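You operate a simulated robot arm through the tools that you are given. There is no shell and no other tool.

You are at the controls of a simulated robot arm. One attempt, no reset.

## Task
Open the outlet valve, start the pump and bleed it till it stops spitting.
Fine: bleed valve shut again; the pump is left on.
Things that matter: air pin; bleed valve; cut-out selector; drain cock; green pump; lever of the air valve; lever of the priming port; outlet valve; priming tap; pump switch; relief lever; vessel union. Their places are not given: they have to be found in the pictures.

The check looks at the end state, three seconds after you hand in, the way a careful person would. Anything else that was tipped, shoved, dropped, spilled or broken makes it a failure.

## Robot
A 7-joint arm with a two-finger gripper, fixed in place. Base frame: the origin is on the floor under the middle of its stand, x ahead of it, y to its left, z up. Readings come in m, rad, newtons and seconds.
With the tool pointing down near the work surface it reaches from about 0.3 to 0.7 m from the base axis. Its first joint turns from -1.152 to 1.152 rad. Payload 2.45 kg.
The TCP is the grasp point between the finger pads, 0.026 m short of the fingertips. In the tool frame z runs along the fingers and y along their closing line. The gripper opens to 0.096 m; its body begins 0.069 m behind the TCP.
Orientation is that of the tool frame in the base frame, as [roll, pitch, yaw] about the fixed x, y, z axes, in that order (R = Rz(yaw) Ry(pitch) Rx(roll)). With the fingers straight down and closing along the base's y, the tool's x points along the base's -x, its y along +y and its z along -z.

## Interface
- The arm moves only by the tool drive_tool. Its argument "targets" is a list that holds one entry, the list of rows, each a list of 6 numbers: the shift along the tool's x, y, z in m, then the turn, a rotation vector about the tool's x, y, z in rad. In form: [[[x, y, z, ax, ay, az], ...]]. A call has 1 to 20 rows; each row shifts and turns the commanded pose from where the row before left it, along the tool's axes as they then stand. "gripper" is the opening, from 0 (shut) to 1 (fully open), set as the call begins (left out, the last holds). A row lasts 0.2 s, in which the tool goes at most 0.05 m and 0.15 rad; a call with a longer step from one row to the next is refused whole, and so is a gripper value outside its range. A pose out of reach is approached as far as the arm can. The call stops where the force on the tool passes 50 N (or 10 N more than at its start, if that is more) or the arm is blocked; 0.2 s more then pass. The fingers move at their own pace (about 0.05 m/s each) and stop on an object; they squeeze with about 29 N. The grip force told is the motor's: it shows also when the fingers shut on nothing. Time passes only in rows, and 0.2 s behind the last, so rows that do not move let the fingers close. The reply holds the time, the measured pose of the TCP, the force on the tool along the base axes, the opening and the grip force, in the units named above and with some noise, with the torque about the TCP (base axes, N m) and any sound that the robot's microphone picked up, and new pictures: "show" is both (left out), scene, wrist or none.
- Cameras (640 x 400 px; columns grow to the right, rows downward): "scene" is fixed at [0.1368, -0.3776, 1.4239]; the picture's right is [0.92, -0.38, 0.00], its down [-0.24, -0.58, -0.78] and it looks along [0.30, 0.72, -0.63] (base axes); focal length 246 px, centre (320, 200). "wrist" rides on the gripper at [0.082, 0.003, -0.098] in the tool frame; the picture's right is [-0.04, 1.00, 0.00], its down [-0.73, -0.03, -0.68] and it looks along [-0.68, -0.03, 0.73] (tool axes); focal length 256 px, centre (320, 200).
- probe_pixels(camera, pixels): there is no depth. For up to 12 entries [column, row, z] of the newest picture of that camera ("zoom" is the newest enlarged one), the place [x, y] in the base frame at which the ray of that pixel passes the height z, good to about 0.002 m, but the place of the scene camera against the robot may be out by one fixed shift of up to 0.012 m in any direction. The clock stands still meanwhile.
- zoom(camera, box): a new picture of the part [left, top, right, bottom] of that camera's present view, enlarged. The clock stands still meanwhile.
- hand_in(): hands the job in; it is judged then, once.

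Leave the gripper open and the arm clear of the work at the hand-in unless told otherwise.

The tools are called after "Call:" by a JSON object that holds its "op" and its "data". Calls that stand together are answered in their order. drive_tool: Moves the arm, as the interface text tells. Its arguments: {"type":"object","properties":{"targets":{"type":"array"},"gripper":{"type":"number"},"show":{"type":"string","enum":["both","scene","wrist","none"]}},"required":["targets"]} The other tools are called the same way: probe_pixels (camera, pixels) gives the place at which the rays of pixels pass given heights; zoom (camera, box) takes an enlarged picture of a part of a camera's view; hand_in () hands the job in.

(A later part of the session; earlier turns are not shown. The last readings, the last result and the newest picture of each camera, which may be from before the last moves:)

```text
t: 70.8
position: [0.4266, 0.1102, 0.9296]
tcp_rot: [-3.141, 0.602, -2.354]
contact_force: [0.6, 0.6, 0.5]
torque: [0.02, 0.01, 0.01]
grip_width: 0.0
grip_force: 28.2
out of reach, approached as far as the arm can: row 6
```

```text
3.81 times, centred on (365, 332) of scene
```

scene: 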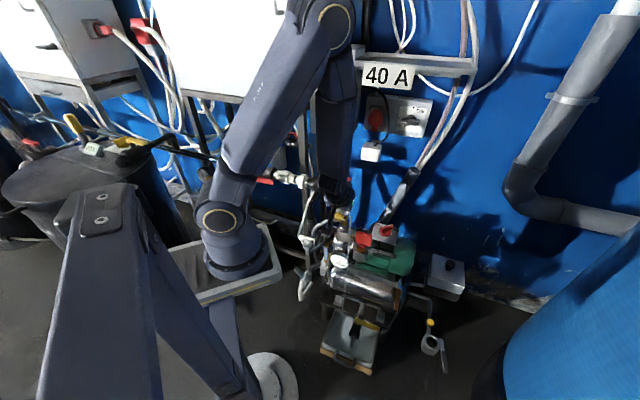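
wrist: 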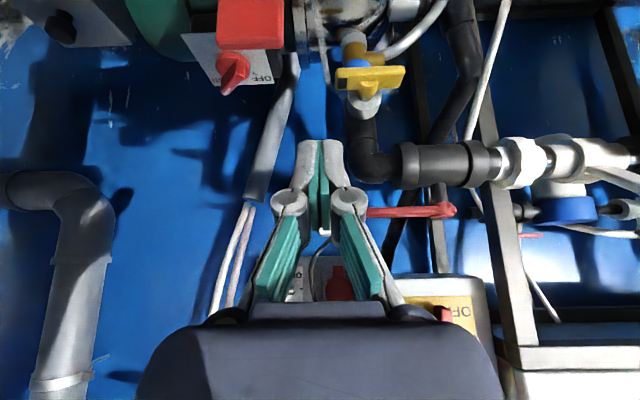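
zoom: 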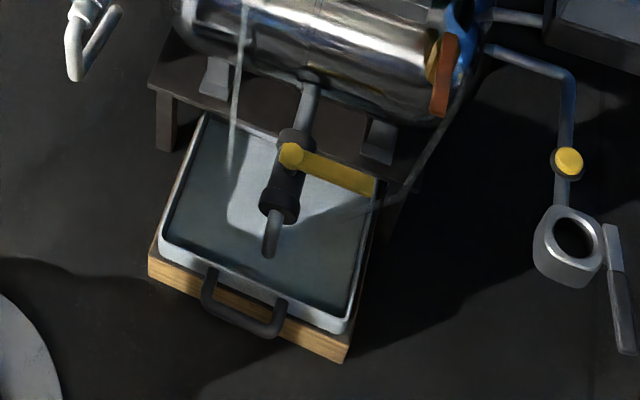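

The tap is level and shut, the stream has stopped, and the gauge holds 2.5 bar with the switch still at ON. The lamp is off, and it went out at the same moment the beads vanished. I want to be sure the air is really out rather than the pump just pausing. I'll straighten the hand, open it, wait a few seconds, and watch the lamp and gauge.

Call:
{"op": "drive_tool", "data": {"targets": [[[0, 0, 0, 0, 0.15, 0], [0, 0, 0, 0, 0.15, 0], [0, 0, 0, 0, 0.15, 0], [0, 0, 0, 0, 0.15, 0], [0, 0, 0, 0, 0, 0], [0, 0, 0, 0, 0, 0], [0, 0, 0, 0, 0, 0], [0, 0, 0, 0, 0, 0], [0, 0, 0, 0, 0, 0], [0, 0, 0, 0, 0, 0], [0, 0, 0, 0, 0, 0], [0, 0, 0, 0, 0, 0]]], "gripper": 0.0}}

Call:
{"op": "zoom", "data": {"camera": "scene", "box": [310, 205, 410, 280]}}

Call:
{"op": "zoom", "data": {"camera": "scene", "box": [315, 235, 365, 275]}}

Call:
{"op": "zoom", "data": {"camera": "scene", "box": [310, 290, 390, 380]}}

```text
t: 73.4
position: [0.4258, 0.1089, 0.9305]
tcp_rot: [3.141, 0.004, -2.356]
contact_force: [0.5, 0.4, 0.5]
torque: [0.03, -0.03, 0.02]
grip_width: 0.0001
grip_force: 28.3
```

scene: 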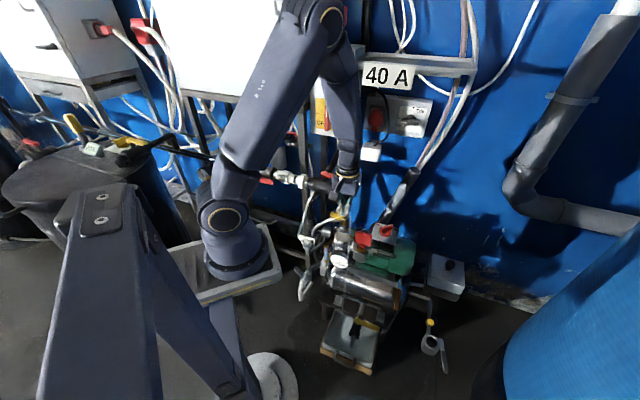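
wrist: 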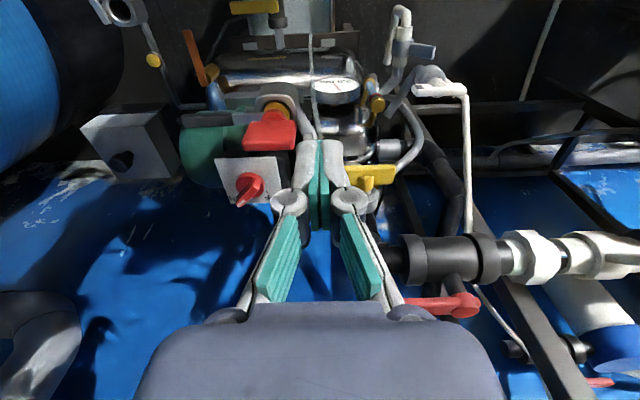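

```text
5.33 times, centred on (360, 242) of scene
```

zoom: 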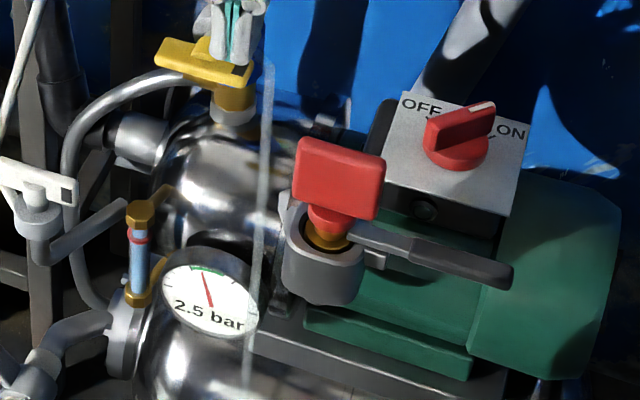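

```text
10.00 times, centred on (340, 255) of scene
```

zoom: 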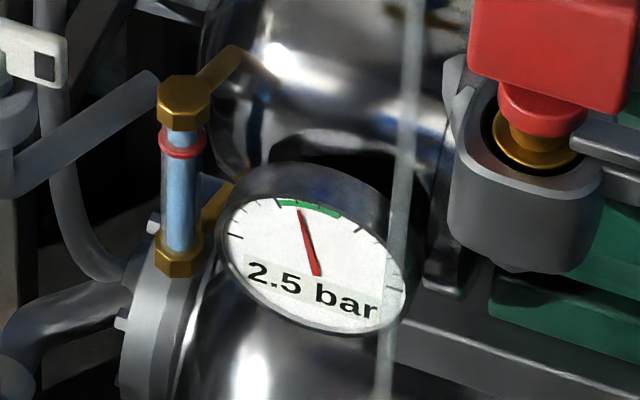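

```text
4.44 times, centred on (350, 335) of scene
```

zoom: 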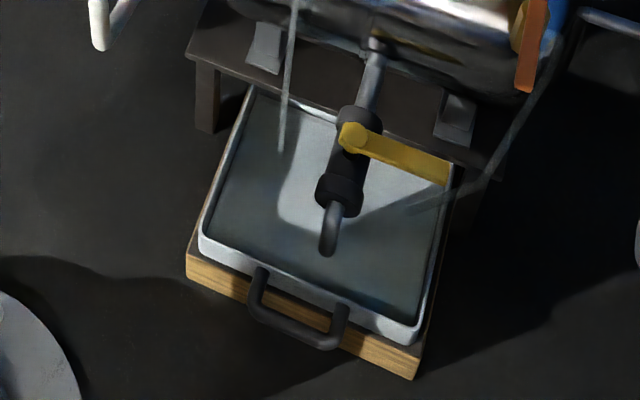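

The needle sits in the green band and holds. I want to check the tray's remaining room before deciding whether to reopen the tap for a confirming look, so I'll zoom the wrist picture on the tray and hose.

Call:
{"op": "zoom", "data": {"camera": "wrist", "box": [220, 0, 370, 90]}}

Call:
{"op": "zoom", "data": {"camera": "scene", "box": [315, 325, 385, 380]}}

Call:
{"op": "zoom", "data": {"camera": "scene", "box": [420, 240, 480, 300]}}

```text
4.27 times, centred on (295, 45) of wrist
```

zoom: 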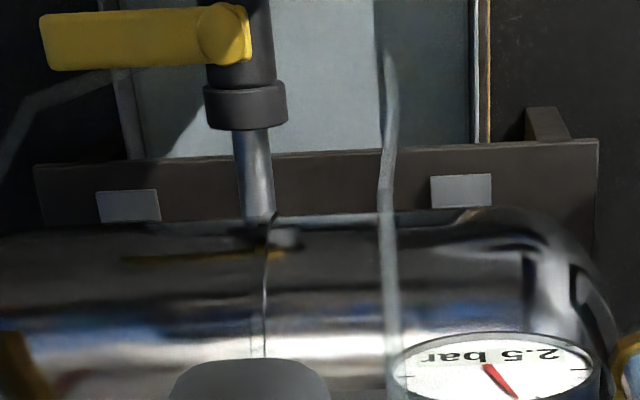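

```text
7.27 times, centred on (350, 352) of scene
```

zoom: 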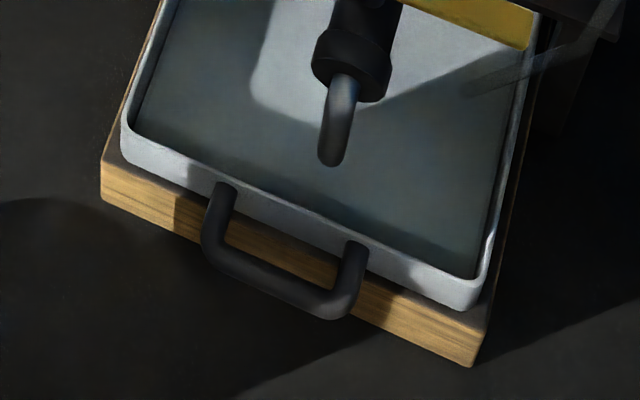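

```text
6.67 times, centred on (450, 270) of scene
```

zoom: 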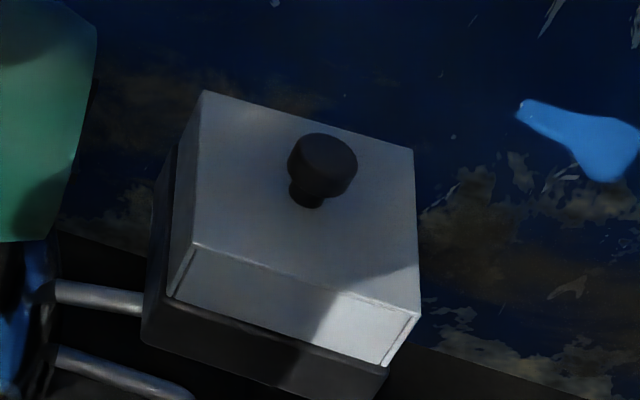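

The tray still shows inner wall above the water. Waiting costs nothing with the tap shut, so I'll move the hand up and away to a clear place and see whether the lamp and gauge change by themselves.

Call:
{"op": "drive_tool", "data": {"targets": [[[0.03, 0, -0.03, 0, 0, 0], [0.03, 0, -0.03, 0, 0, 0], [0.03, 0, -0.03, 0, 0, 0], [0, 0, 0, 0, 0, 0], [0, 0, 0, 0, 0, 0], [0, 0, 0, 0, 0, 0], [0, 0, 0, 0, 0, 0], [0, 0, 0, 0, 0, 0], [0, 0, 0, 0, 0, 0], [0, 0, 0, 0, 0, 0], [0, 0, 0, 0, 0, 0], [0, 0, 0, 0, 0, 0], [0, 0, 0, 0, 0, 0], [0, 0, 0, 0, 0, 0], [0, 0, 0, 0, 0, 0], [0, 0, 0, 0, 0, 0], [0, 0, 0, 0, 0, 0], [0, 0, 0, 0, 0, 0], [0, 0, 0, 0, 0, 0], [0, 0, 0, 0, 0, 0]]]}}

Call:
{"op": "zoom", "data": {"camera": "scene", "box": [310, 195, 410, 280]}}

Call:
{"op": "zoom", "data": {"camera": "wrist", "box": [220, 0, 460, 150]}}

```text
t: 77.6
position: [0.3631, 0.0464, 1.0248]
tcp_rot: [3.142, 0.0, -2.354]
contact_force: [0.2, 0.6, -0.2]
torque: [0.02, -0.01, 0.0]
grip_width: 0.0002
grip_force: 28.6
```

scene: 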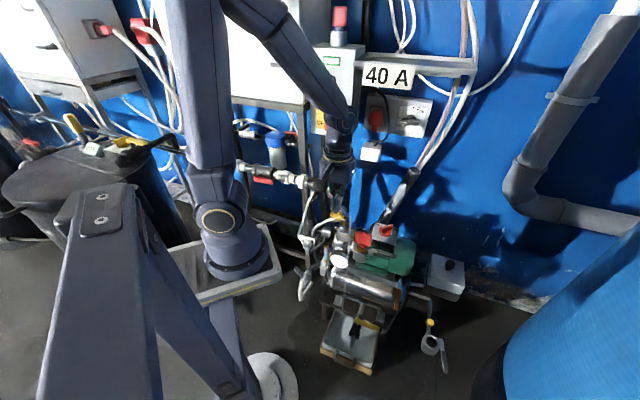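
wrist: 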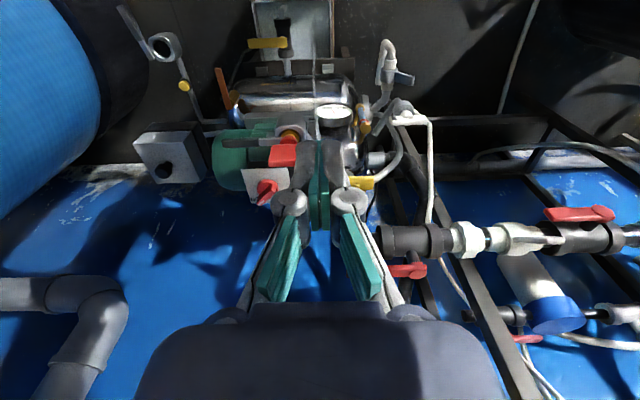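

```text
4.71 times, centred on (360, 238) of scene
```

zoom: 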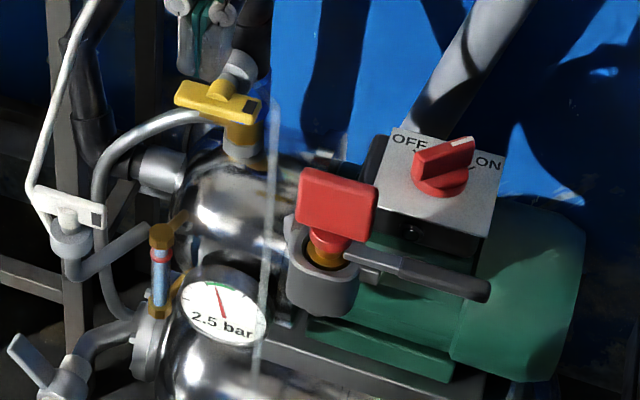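

```text
2.67 times, centred on (340, 75) of wrist
```

zoom: 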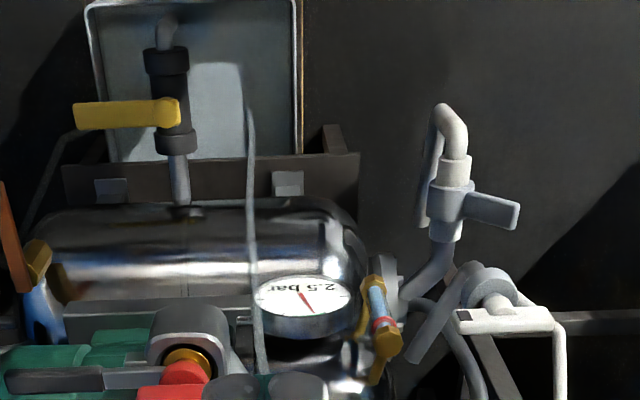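

Nothing has changed: lamp off, 2.5 bar, switch at ON, tap level. To judge the tray's fill I'll take the same enlarged view I took at the very start.

Call:
{"op": "zoom", "data": {"camera": "scene", "box": [280, 260, 480, 390]}}

Call:
{"op": "zoom", "data": {"camera": "wrist", "box": [240, 0, 350, 70]}}

```text
3.08 times, centred on (380, 325) of scene
```

zoom: 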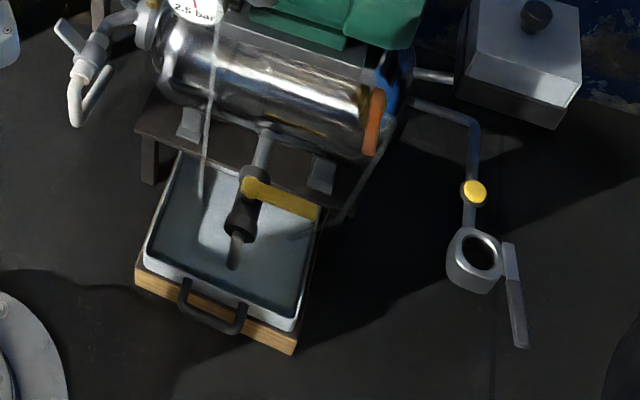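

```text
5.71 times, centred on (295, 35) of wrist
```

zoom: 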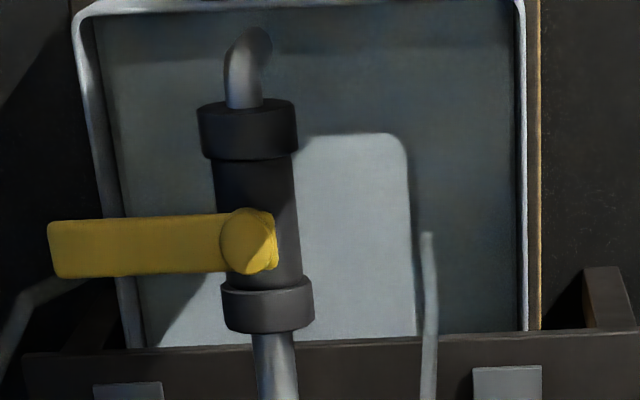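

Much of the tray's inner wall still shows, so there's plenty of room. The lamp went out in the same few seconds the beads vanished, so I'll do a confirming bleed: reopen the tap, let the pressure fall until the pump cuts in, and see whether it still spits. First I'll return to the earlier place in front of the tap and tilt.

Call:
{"op": "drive_tool", "data": {"targets": [[[-0.033, 0.018, 0.0223, 0, 0, 0], [-0.033, 0.018, 0.0223, 0, 0, 0], [-0.033, 0.018, 0.0223, 0, 0, 0], [0, 0, 0.02, 0, -0.15, 0], [0, 0, 0.02, 0, -0.15, 0], [0, 0, 0.02, 0, -0.15, 0], [0, 0, 0, 0, -0.15, 0], [0, 0, 0, 0, 0, 0]]], "gripper": 0.0}}

```text
t: 79.4
position: [0.408, 0.1638, 0.8933]
tcp_rot: [-3.141, 0.602, -2.355]
contact_force: [-1.3, 0.4, -0.3]
torque: [0.03, -0.02, 0.0]
grip_width: 0.0
grip_force: 28.7
out of reach, approached as far as the arm can: row 7
```

scene: 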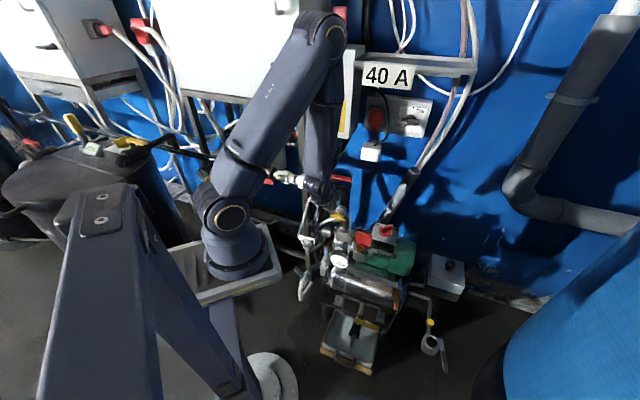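
wrist: 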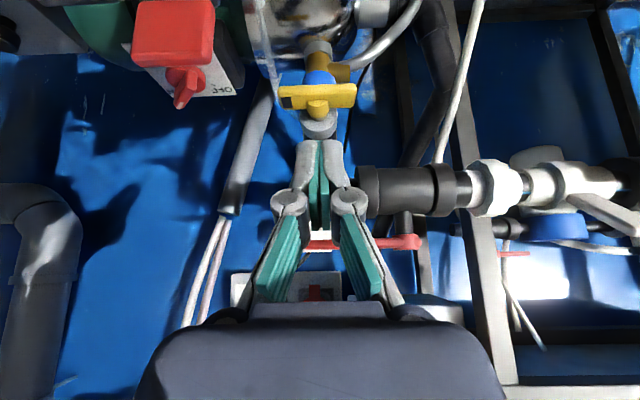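

I'm in front of the tap, which is level. I'll go above its union-side end and press it down as before, in the same steps.

Call:
{"op": "drive_tool", "data": {"targets": [[[-0.0104, 0.0114, 0.0381, 0, 0, 0], [-0.0103, 0.0114, 0.0381, 0, 0, 0], [0.0113, 0, 0.0165, 0, 0, 0], [0.0046, 0, 0.0066, 0, 0, 0], [0.0046, 0, 0.0066, 0, 0, 0], [0.0046, 0, 0.0066, 0, 0, 0]]]}}

```text
t: 80.8
position: [0.4349, 0.2228, 0.7985]
tcp_rot: [-3.141, 0.602, -2.355]
contact_force: [-1.5, 0.9, 0.6]
torque: [-0.02, 0.02, -0.02]
grip_width: 0.0
grip_force: 28.3
```

scene: 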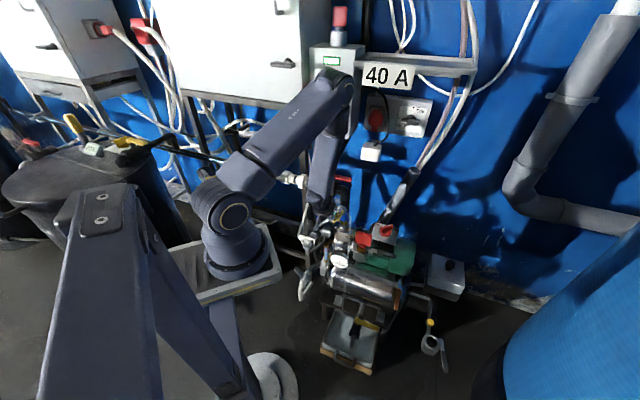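
wrist: 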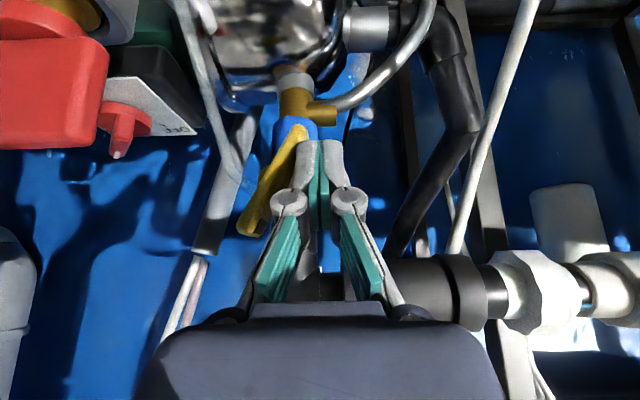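

The bar is at about 60°. I'll go down a bit more and ease its lower end sideways, gently.

Call:
{"op": "drive_tool", "data": {"targets": [[[0.0037, 0, 0.0054, 0, 0, 0], [0.0037, 0, 0.0054, 0, 0, 0], [0, -0.003, 0, 0, 0, 0], [0, -0.003, 0, 0, 0, 0], [0, 0, 0, 0, 0, 0]]]}}

Call:
{"op": "zoom", "data": {"camera": "scene", "box": [310, 280, 390, 345]}}

Call:
{"op": "zoom", "data": {"camera": "scene", "box": [310, 205, 410, 280]}}

```text
t: 82.0
position: [0.4363, 0.2168, 0.7849]
tcp_rot: [-3.141, 0.605, -2.353]
contact_force: [-4.2, 3.8, 0.7]
torque: [0.01, -0.01, 0.07]
grip_width: 0.0002
grip_force: 28.9
```

scene: 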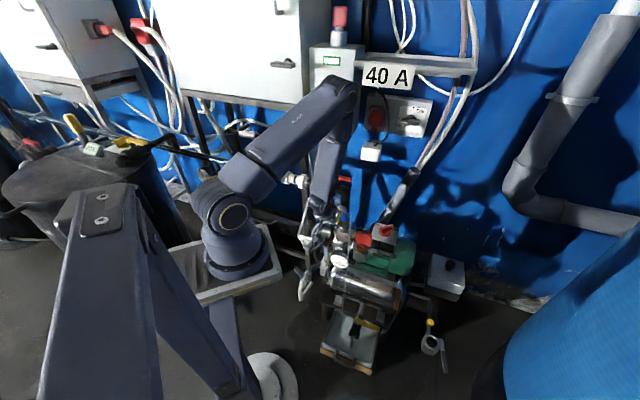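
wrist: 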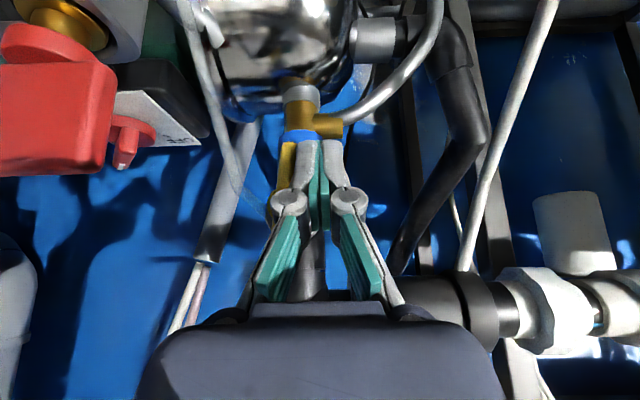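

```text
6.15 times, centred on (350, 312) of scene
```

zoom: 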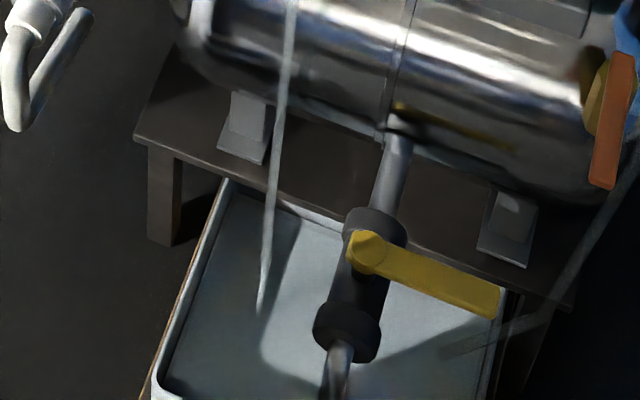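

```text
5.33 times, centred on (360, 242) of scene
```

zoom: 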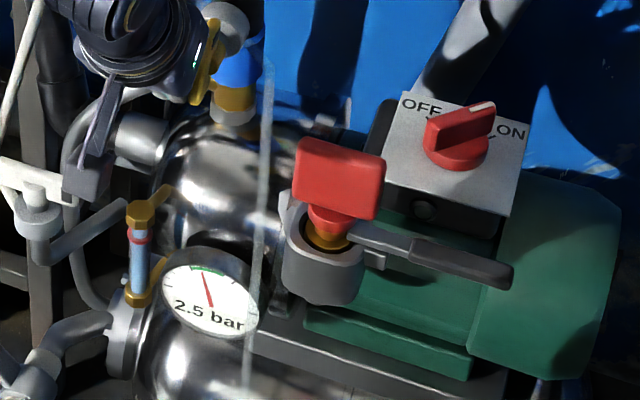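

The stream is clear again, at 2.5 bar with the lamp off. I'll raise the tips to the closing position and watch until the pump cuts in.

Call:
{"op": "drive_tool", "data": {"targets": [[[0, 0.005, 0, 0, 0, 0], [-0.0088, 0, -0.0129, 0, 0, 0], [-0.0088, 0, -0.0129, 0, 0, 0], [-0.0088, 0, -0.0129, 0, 0, 0], [0, 0, 0, 0, 0, 0], [0, 0, 0, 0, 0, 0], [0, 0, 0, 0, 0, 0], [0, 0, 0, 0, 0, 0], [0, 0, 0, 0, 0, 0], [0, 0, 0, 0, 0, 0], [0, 0, 0, 0, 0, 0], [0, 0, 0, 0, 0, 0], [0, 0, 0, 0, 0, 0], [0, 0, 0, 0, 0, 0]]], "show": "wrist"}}

Call:
{"op": "zoom", "data": {"camera": "scene", "box": [310, 280, 390, 345]}}

Call:
{"op": "zoom", "data": {"camera": "scene", "box": [310, 205, 410, 280]}}

```text
t: 85.0
position: [0.4346, 0.2217, 0.8344]
tcp_rot: [3.141, 0.604, -2.356]
contact_force: [-0.7, 0.0, 0.2]
torque: [-0.03, -0.01, 0.03]
grip_width: 0.0
grip_force: 28.8
```

wrist: 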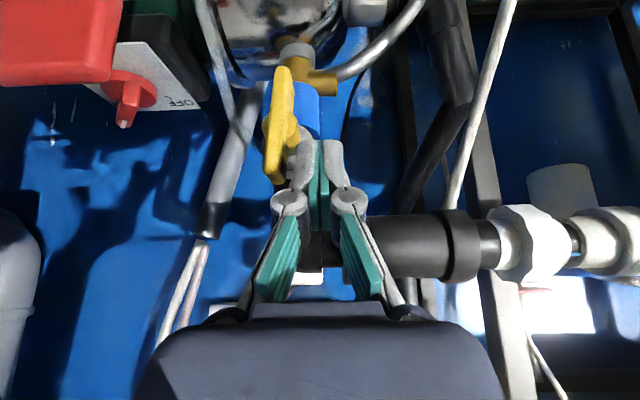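

```text
6.15 times, centred on (350, 312) of scene
```

zoom: 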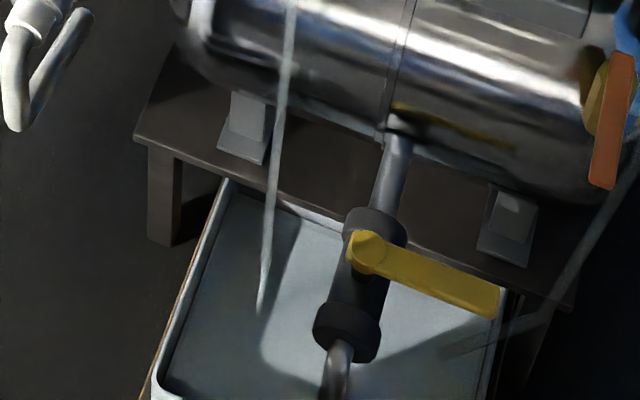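

```text
5.33 times, centred on (360, 242) of scene
```

zoom: 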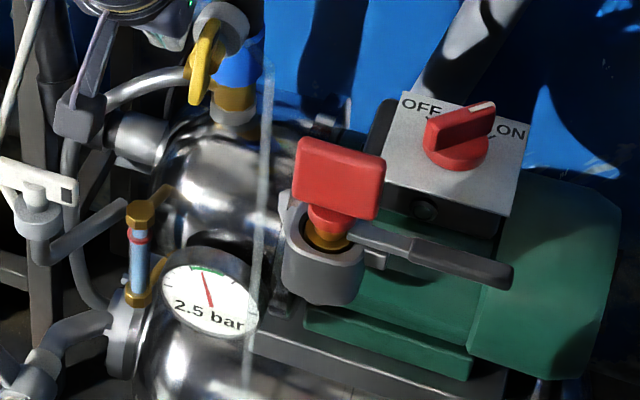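

It's clear, at 2.5 bar. I'll wait 4 s.

Call:
{"op": "drive_tool", "data": {"targets": [[[0, 0, 0, 0, 0, 0], [0, 0, 0, 0, 0, 0], [0, 0, 0, 0, 0, 0], [0, 0, 0, 0, 0, 0], [0, 0, 0, 0, 0, 0], [0, 0, 0, 0, 0, 0], [0, 0, 0, 0, 0, 0], [0, 0, 0, 0, 0, 0], [0, 0, 0, 0, 0, 0], [0, 0, 0, 0, 0, 0], [0, 0, 0, 0, 0, 0], [0, 0, 0, 0, 0, 0], [0, 0, 0, 0, 0, 0], [0, 0, 0, 0, 0, 0], [0, 0, 0, 0, 0, 0], [0, 0, 0, 0, 0, 0], [0, 0, 0, 0, 0, 0], [0, 0, 0, 0, 0, 0], [0, 0, 0, 0, 0, 0], [0, 0, 0, 0, 0, 0]]], "show": "none"}}

Call:
{"op": "zoom", "data": {"camera": "scene", "box": [310, 280, 390, 345]}}

Call:
{"op": "zoom", "data": {"camera": "scene", "box": [310, 205, 410, 280]}}

Call:
{"op": "zoom", "data": {"camera": "scene", "box": [280, 260, 480, 390]}}

```text
t: 89.2
position: [0.4357, 0.2207, 0.8332]
tcp_rot: [3.14, 0.605, -2.355]
contact_force: [0.2, -0.7, 0.2]
torque: [0.0, -0.02, -0.03]
grip_width: 0.0001
grip_force: 28.5
```

```text
6.15 times, centred on (350, 312) of scene
```

zoom: 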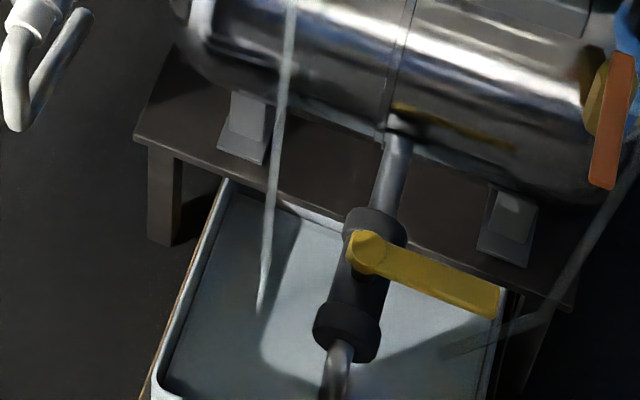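

```text
5.33 times, centred on (360, 242) of scene
```

zoom: 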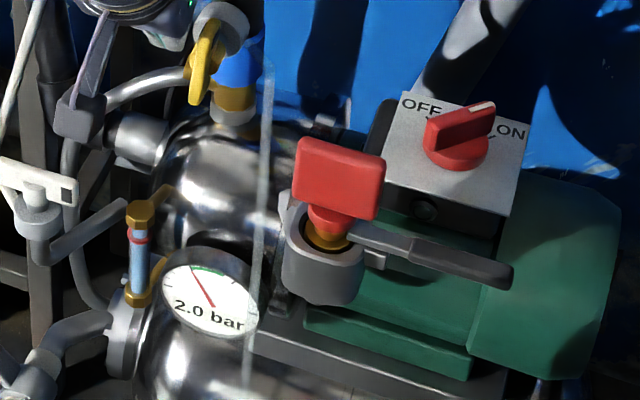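

```text
3.08 times, centred on (380, 325) of scene
```

zoom: 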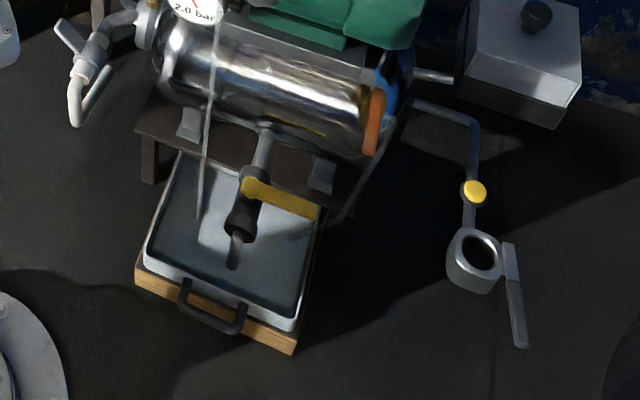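

The pressure is falling slowly, now 2.0 bar, and the stream is still clear. I'll wait 4 s more for the pump to cut in.

Call:
{"op": "drive_tool", "data": {"targets": [[[0, 0, 0, 0, 0, 0], [0, 0, 0, 0, 0, 0], [0, 0, 0, 0, 0, 0], [0, 0, 0, 0, 0, 0], [0, 0, 0, 0, 0, 0], [0, 0, 0, 0, 0, 0], [0, 0, 0, 0, 0, 0], [0, 0, 0, 0, 0, 0], [0, 0, 0, 0, 0, 0], [0, 0, 0, 0, 0, 0], [0, 0, 0, 0, 0, 0], [0, 0, 0, 0, 0, 0], [0, 0, 0, 0, 0, 0], [0, 0, 0, 0, 0, 0], [0, 0, 0, 0, 0, 0], [0, 0, 0, 0, 0, 0], [0, 0, 0, 0, 0, 0], [0, 0, 0, 0, 0, 0], [0, 0, 0, 0, 0, 0], [0, 0, 0, 0, 0, 0]]], "show": "none"}}

Call:
{"op": "zoom", "data": {"camera": "scene", "box": [310, 280, 390, 345]}}

Call:
{"op": "zoom", "data": {"camera": "scene", "box": [310, 205, 410, 280]}}

```text
t: 93.4
position: [0.4348, 0.2207, 0.8332]
tcp_rot: [3.141, 0.605, -2.354]
contact_force: [0.3, 0.8, 0.1]
torque: [0.02, 0.05, 0.02]
grip_width: 0.0
grip_force: 28.6
```

```text
6.15 times, centred on (350, 312) of scene
```

zoom: 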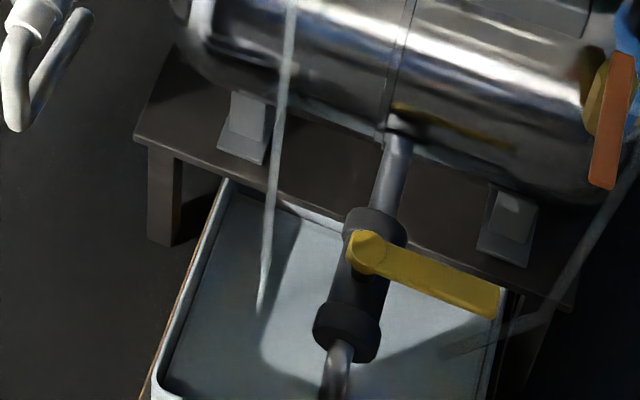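

```text
5.33 times, centred on (360, 242) of scene
```

zoom: 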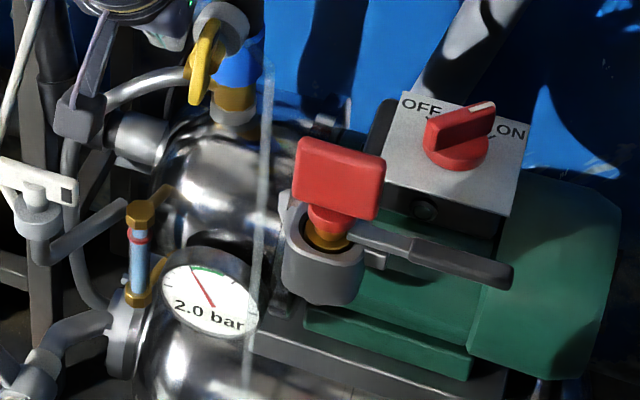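

It's still clear at 2.0 bar, and the tray level is unchanged to the eye. I'll wait another 4 s.

Call:
{"op": "drive_tool", "data": {"targets": [[[0, 0, 0, 0, 0, 0], [0, 0, 0, 0, 0, 0], [0, 0, 0, 0, 0, 0], [0, 0, 0, 0, 0, 0], [0, 0, 0, 0, 0, 0], [0, 0, 0, 0, 0, 0], [0, 0, 0, 0, 0, 0], [0, 0, 0, 0, 0, 0], [0, 0, 0, 0, 0, 0], [0, 0, 0, 0, 0, 0], [0, 0, 0, 0, 0, 0], [0, 0, 0, 0, 0, 0], [0, 0, 0, 0, 0, 0], [0, 0, 0, 0, 0, 0], [0, 0, 0, 0, 0, 0], [0, 0, 0, 0, 0, 0], [0, 0, 0, 0, 0, 0], [0, 0, 0, 0, 0, 0], [0, 0, 0, 0, 0, 0], [0, 0, 0, 0, 0, 0]]], "show": "none"}}

Call:
{"op": "zoom", "data": {"camera": "scene", "box": [310, 205, 410, 280]}}

Call:
{"op": "zoom", "data": {"camera": "scene", "box": [280, 260, 480, 390]}}

```text
t: 97.6
position: [0.4347, 0.2186, 0.8316]
tcp_rot: [3.141, 0.603, -2.353]
contact_force: [-0.1, -0.1, 0.5]
torque: [-0.02, 0.01, 0.02]
grip_width: 0.0
grip_force: 28.5
```

```text
5.33 times, centred on (360, 242) of scene
```

zoom: 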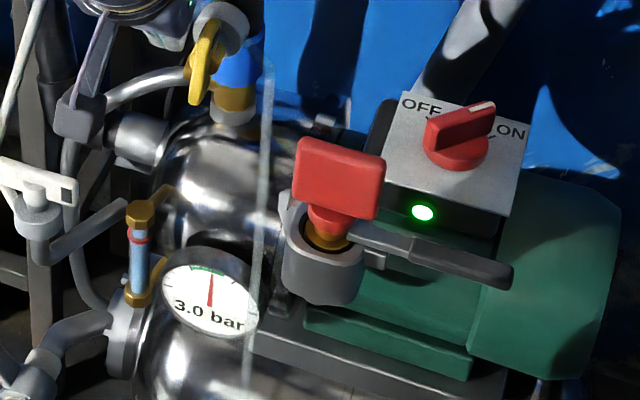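

```text
3.08 times, centred on (380, 325) of scene
```

zoom: 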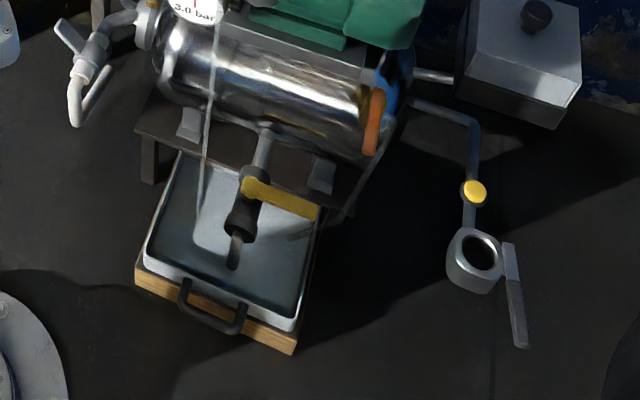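

The pump has cut in again: lamp green, 3.0 bar reached quickly. I'll check the hose for beads while it runs.

Call:
{"op": "zoom", "data": {"camera": "scene", "box": [310, 280, 390, 345]}}

```text
6.15 times, centred on (350, 312) of scene
```

zoom: 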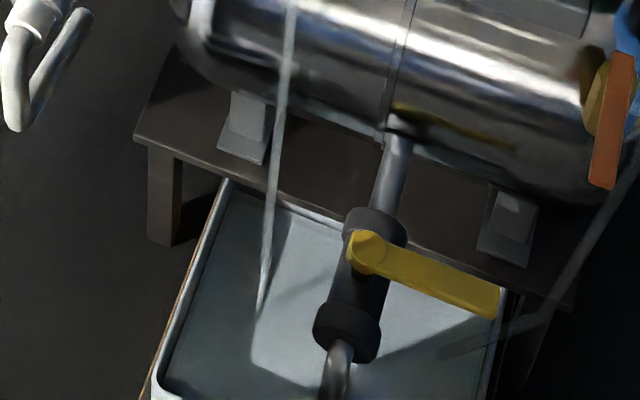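

With the pump running, the stream is smooth with no beads, so the air is out. Now I'll shut the tap: push the upright bar's upper end toward +u.

Call:
{"op": "drive_tool", "data": {"targets": [[[0, -0.007, 0, 0, 0, 0], [0, -0.007, 0, 0, 0, 0], [0, -0.007, 0, 0, 0, 0], [0, -0.006, 0, 0, 0, 0]]]}}

```text
t: 98.6
position: [0.4525, 0.2027, 0.8302]
tcp_rot: [3.14, 0.602, -2.355]
contact_force: [-4.0, 0.2, 0.2]
torque: [-0.01, 0.08, -0.01]
grip_width: 0.0
grip_force: 28.6
```

scene: 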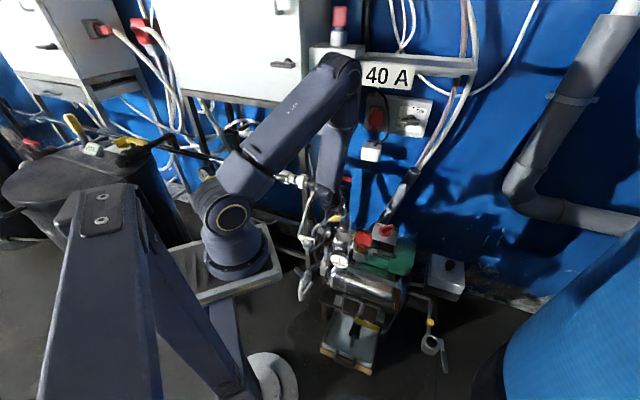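
wrist: 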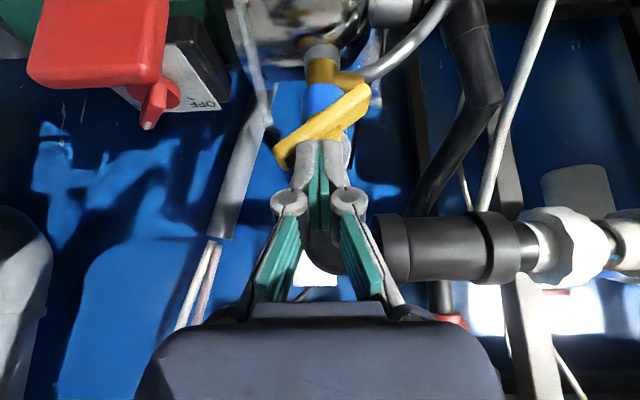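

The bar is back to about 40°. I'll rise 2 cm, shift 2.6 cm over the raised marked end, then press it down as before.

Call:
{"op": "drive_tool", "data": {"targets": [[[-0.0055, 0, -0.008, 0, 0, 0], [-0.0055, 0, -0.008, 0, 0, 0], [0, -0.0085, 0, 0, 0, 0], [0, -0.0085, 0, 0, 0, 0], [0, -0.0085, 0, 0, 0, 0], [0, 0, 0, 0, 0, 0], [0.0028, 0, 0.0041, 0, 0, 0], [0.0028, 0, 0.0041, 0, 0, 0], [0.0028, 0, 0.0041, 0, 0, 0], [0.0028, 0, 0.0041, 0, 0, 0]]]}}

Call:
{"op": "zoom", "data": {"camera": "wrist", "box": [250, 60, 410, 220]}}

```text
t: 100.8
position: [0.4746, 0.181, 0.8315]
tcp_rot: [-3.135, 0.607, -2.361]
contact_force: [9.6, -21.3, 16.9]
torque: [-0.58, 0.02, -0.26]
grip_width: 0.0
grip_force: 28.3
```

scene: 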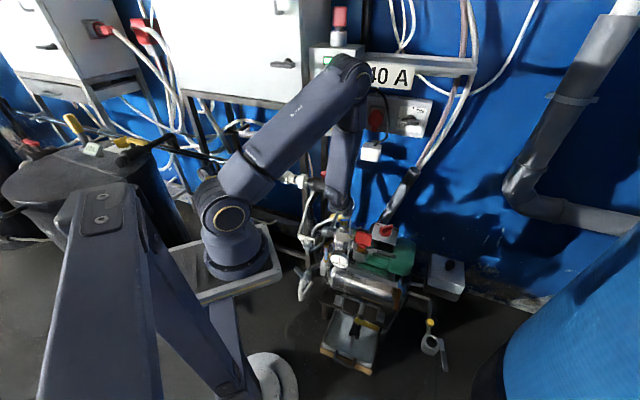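
wrist: 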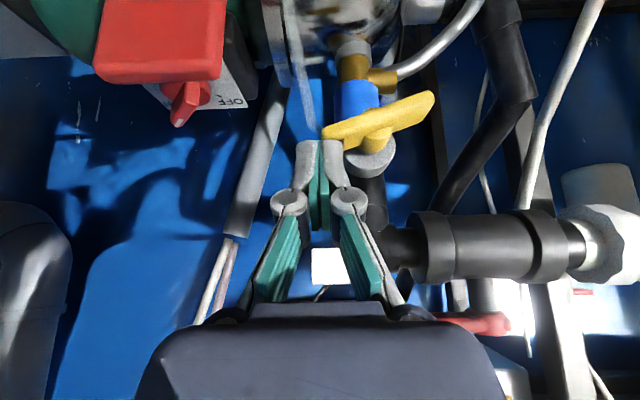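

```text
2.50 times, centred on (330, 140) of wrist
```

zoom: 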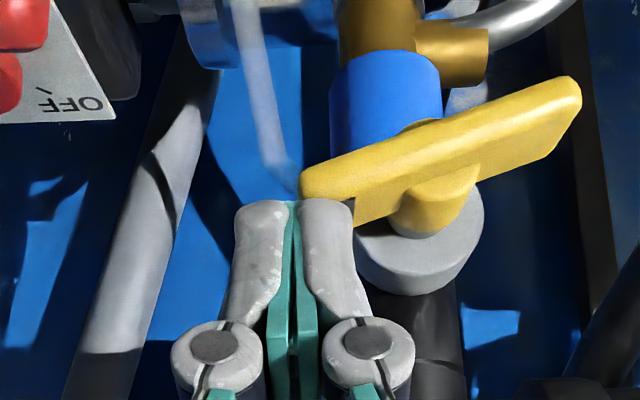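

The load is 29 N pushing the tool outward: I came about 6 mm too far out and am catching the bar's end. I'll lift 1.2 cm, shift 7 mm back inward, and press again.

Call:
{"op": "drive_tool", "data": {"targets": [[[-0.0034, 0, -0.005, 0, 0, 0], [-0.0045, 0, -0.0066, 0, 0, 0], [0, 0.007, 0, 0, 0, 0], [0, 0, 0, 0, 0, 0]]]}}

Call:
{"op": "zoom", "data": {"camera": "wrist", "box": [250, 60, 410, 220]}}

```text
t: 101.8
position: [0.4649, 0.1882, 0.8448]
tcp_rot: [-3.141, 0.604, -2.354]
contact_force: [-0.6, 0.0, 0.4]
torque: [0.0, 0.02, 0.03]
grip_width: 0.0001
grip_force: 28.2
```

scene: 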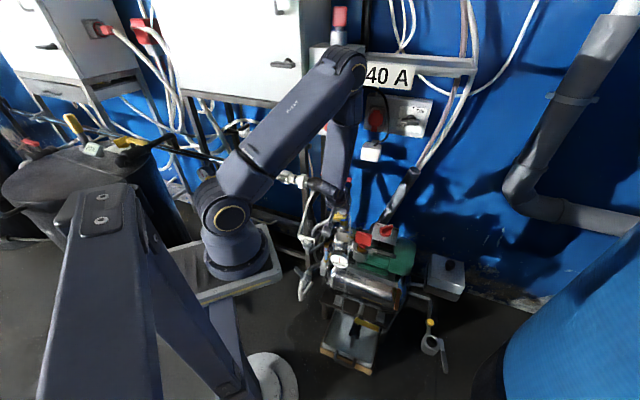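
wrist: 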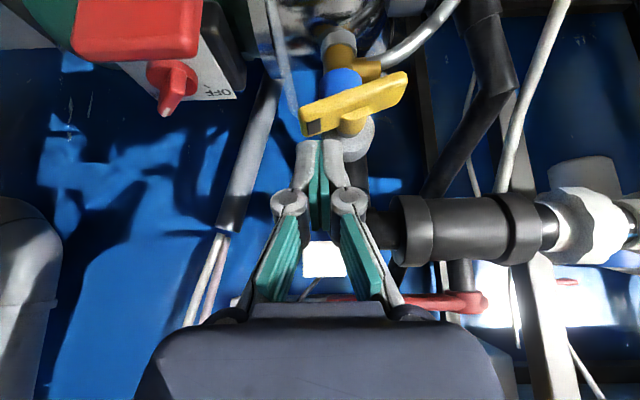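

```text
2.50 times, centred on (330, 140) of wrist
```

zoom: 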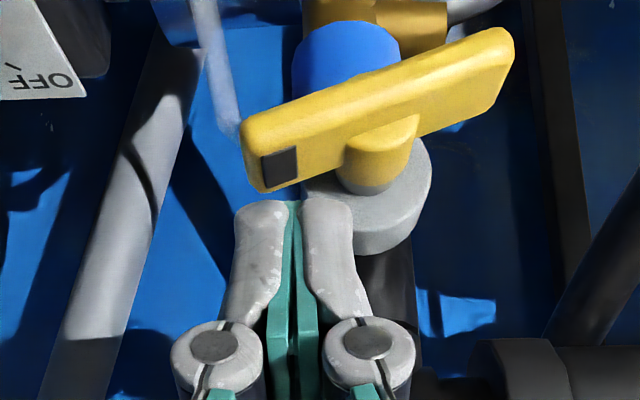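

The fingertips are now well over the bar, which is at about 22°. I'll press down in steps to the stop.

Call:
{"op": "drive_tool", "data": {"targets": [[[0.0028, 0, 0.0041, 0, 0, 0], [0.0028, 0, 0.0041, 0, 0, 0], [0.0028, 0, 0.0041, 0, 0, 0], [0.0014, 0, 0.0021, 0, 0, 0], [0.0011, 0, 0.0017, 0, 0, 0]]]}}

Call:
{"op": "zoom", "data": {"camera": "wrist", "box": [250, 60, 410, 220]}}

```text
t: 103.0
position: [0.4667, 0.1892, 0.8264]
tcp_rot: [-3.138, 0.605, -2.355]
contact_force: [0.0, -0.6, 1.4]
torque: [-0.04, -0.01, 0.0]
grip_width: 0.0
grip_force: 28.3
```

scene: 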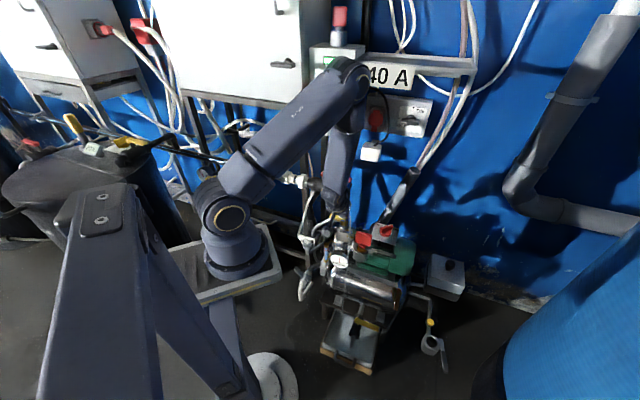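
wrist: 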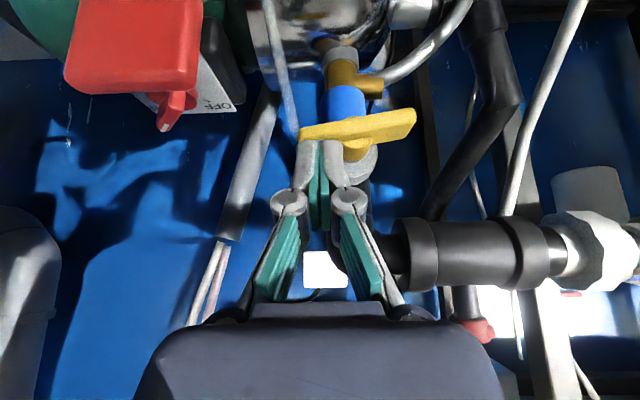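

```text
2.50 times, centred on (330, 140) of wrist
```

zoom: 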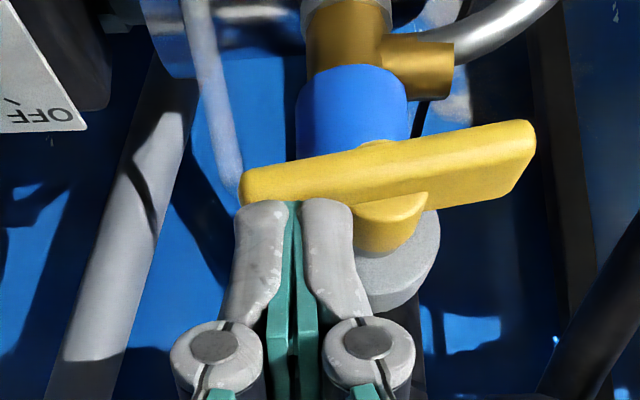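

About 10° remain. I'll press on in 2 mm steps until it meets the stop.

Call:
{"op": "drive_tool", "data": {"targets": [[[0.0011, 0, 0.0017, 0, 0, 0], [0.0011, 0, 0.0017, 0, 0, 0], [0.0011, 0, 0.0017, 0, 0, 0]]]}}

Call:
{"op": "zoom", "data": {"camera": "wrist", "box": [250, 60, 410, 220]}}

Call:
{"op": "zoom", "data": {"camera": "scene", "box": [310, 280, 390, 345]}}

```text
t: 103.8
position: [0.4663, 0.1889, 0.8217]
tcp_rot: [-3.141, 0.605, -2.357]
contact_force: [-6.8, -9.5, 21.8]
torque: [-0.08, 0.19, -0.09]
grip_width: 0.006
grip_force: 28.3
```

scene: 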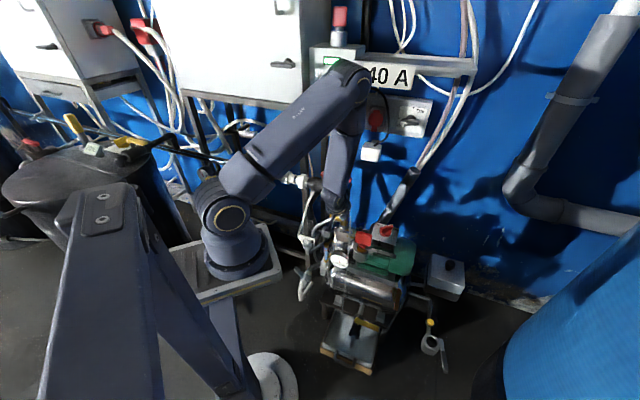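
wrist: 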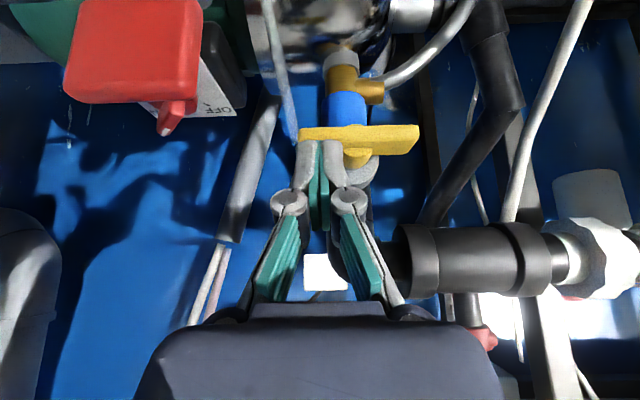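

```text
2.50 times, centred on (330, 140) of wrist
```

zoom: 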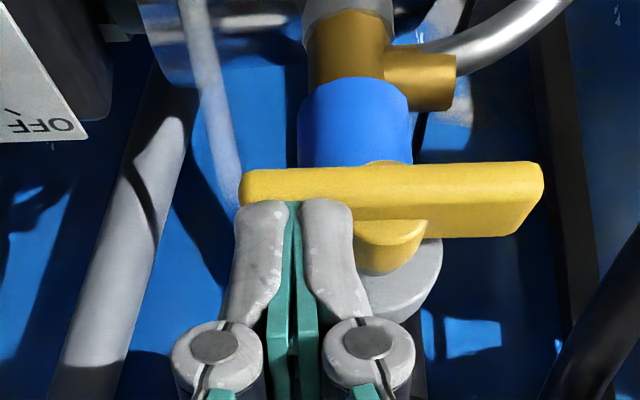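

```text
6.15 times, centred on (350, 312) of scene
```

zoom: 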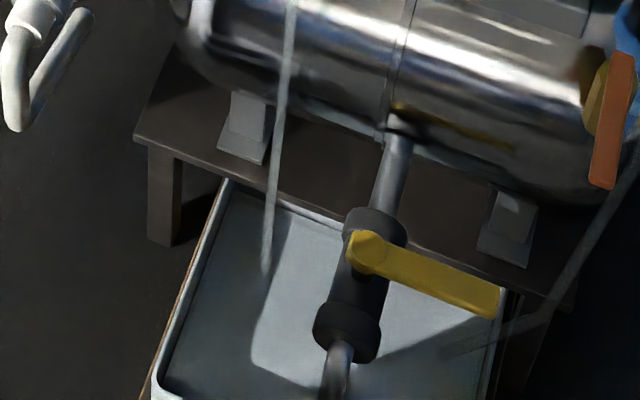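

The bar is level, pressed to its stop at 25 N, and the stream has stopped. I'll lift straight off, back away and straighten the hand.

Call:
{"op": "drive_tool", "data": {"targets": [[[-0.0057, 0, -0.0083, 0, 0, 0], [-0.017, 0, -0.0248, 0, 0, 0], [-0.017, 0, -0.0248, 0, 0, 0], [0.01, 0, -0.03, 0, 0.15, 0], [0.01, 0, -0.03, 0, 0.15, 0], [0.01, 0, -0.02, 0, 0.15, 0], [0.01, 0, -0.02, 0, 0.15, 0], [0.03, 0, -0.01, 0, 0, 0], [0.03, 0, -0.01, 0, 0, 0], [0, 0, 0, 0, 0, 0]]]}}

```text
t: 106.0
position: [0.3692, 0.0929, 0.9858]
tcp_rot: [3.141, 0.004, -2.352]
contact_force: [0.0, 0.1, 0.6]
torque: [0.01, 0.04, 0.0]
grip_width: 0.0
grip_force: 28.0
```

scene: 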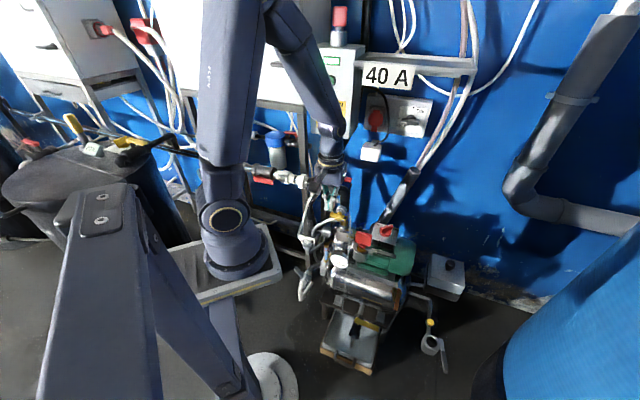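
wrist: 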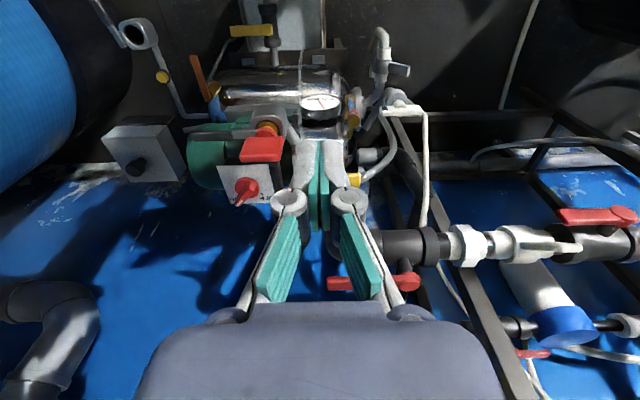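

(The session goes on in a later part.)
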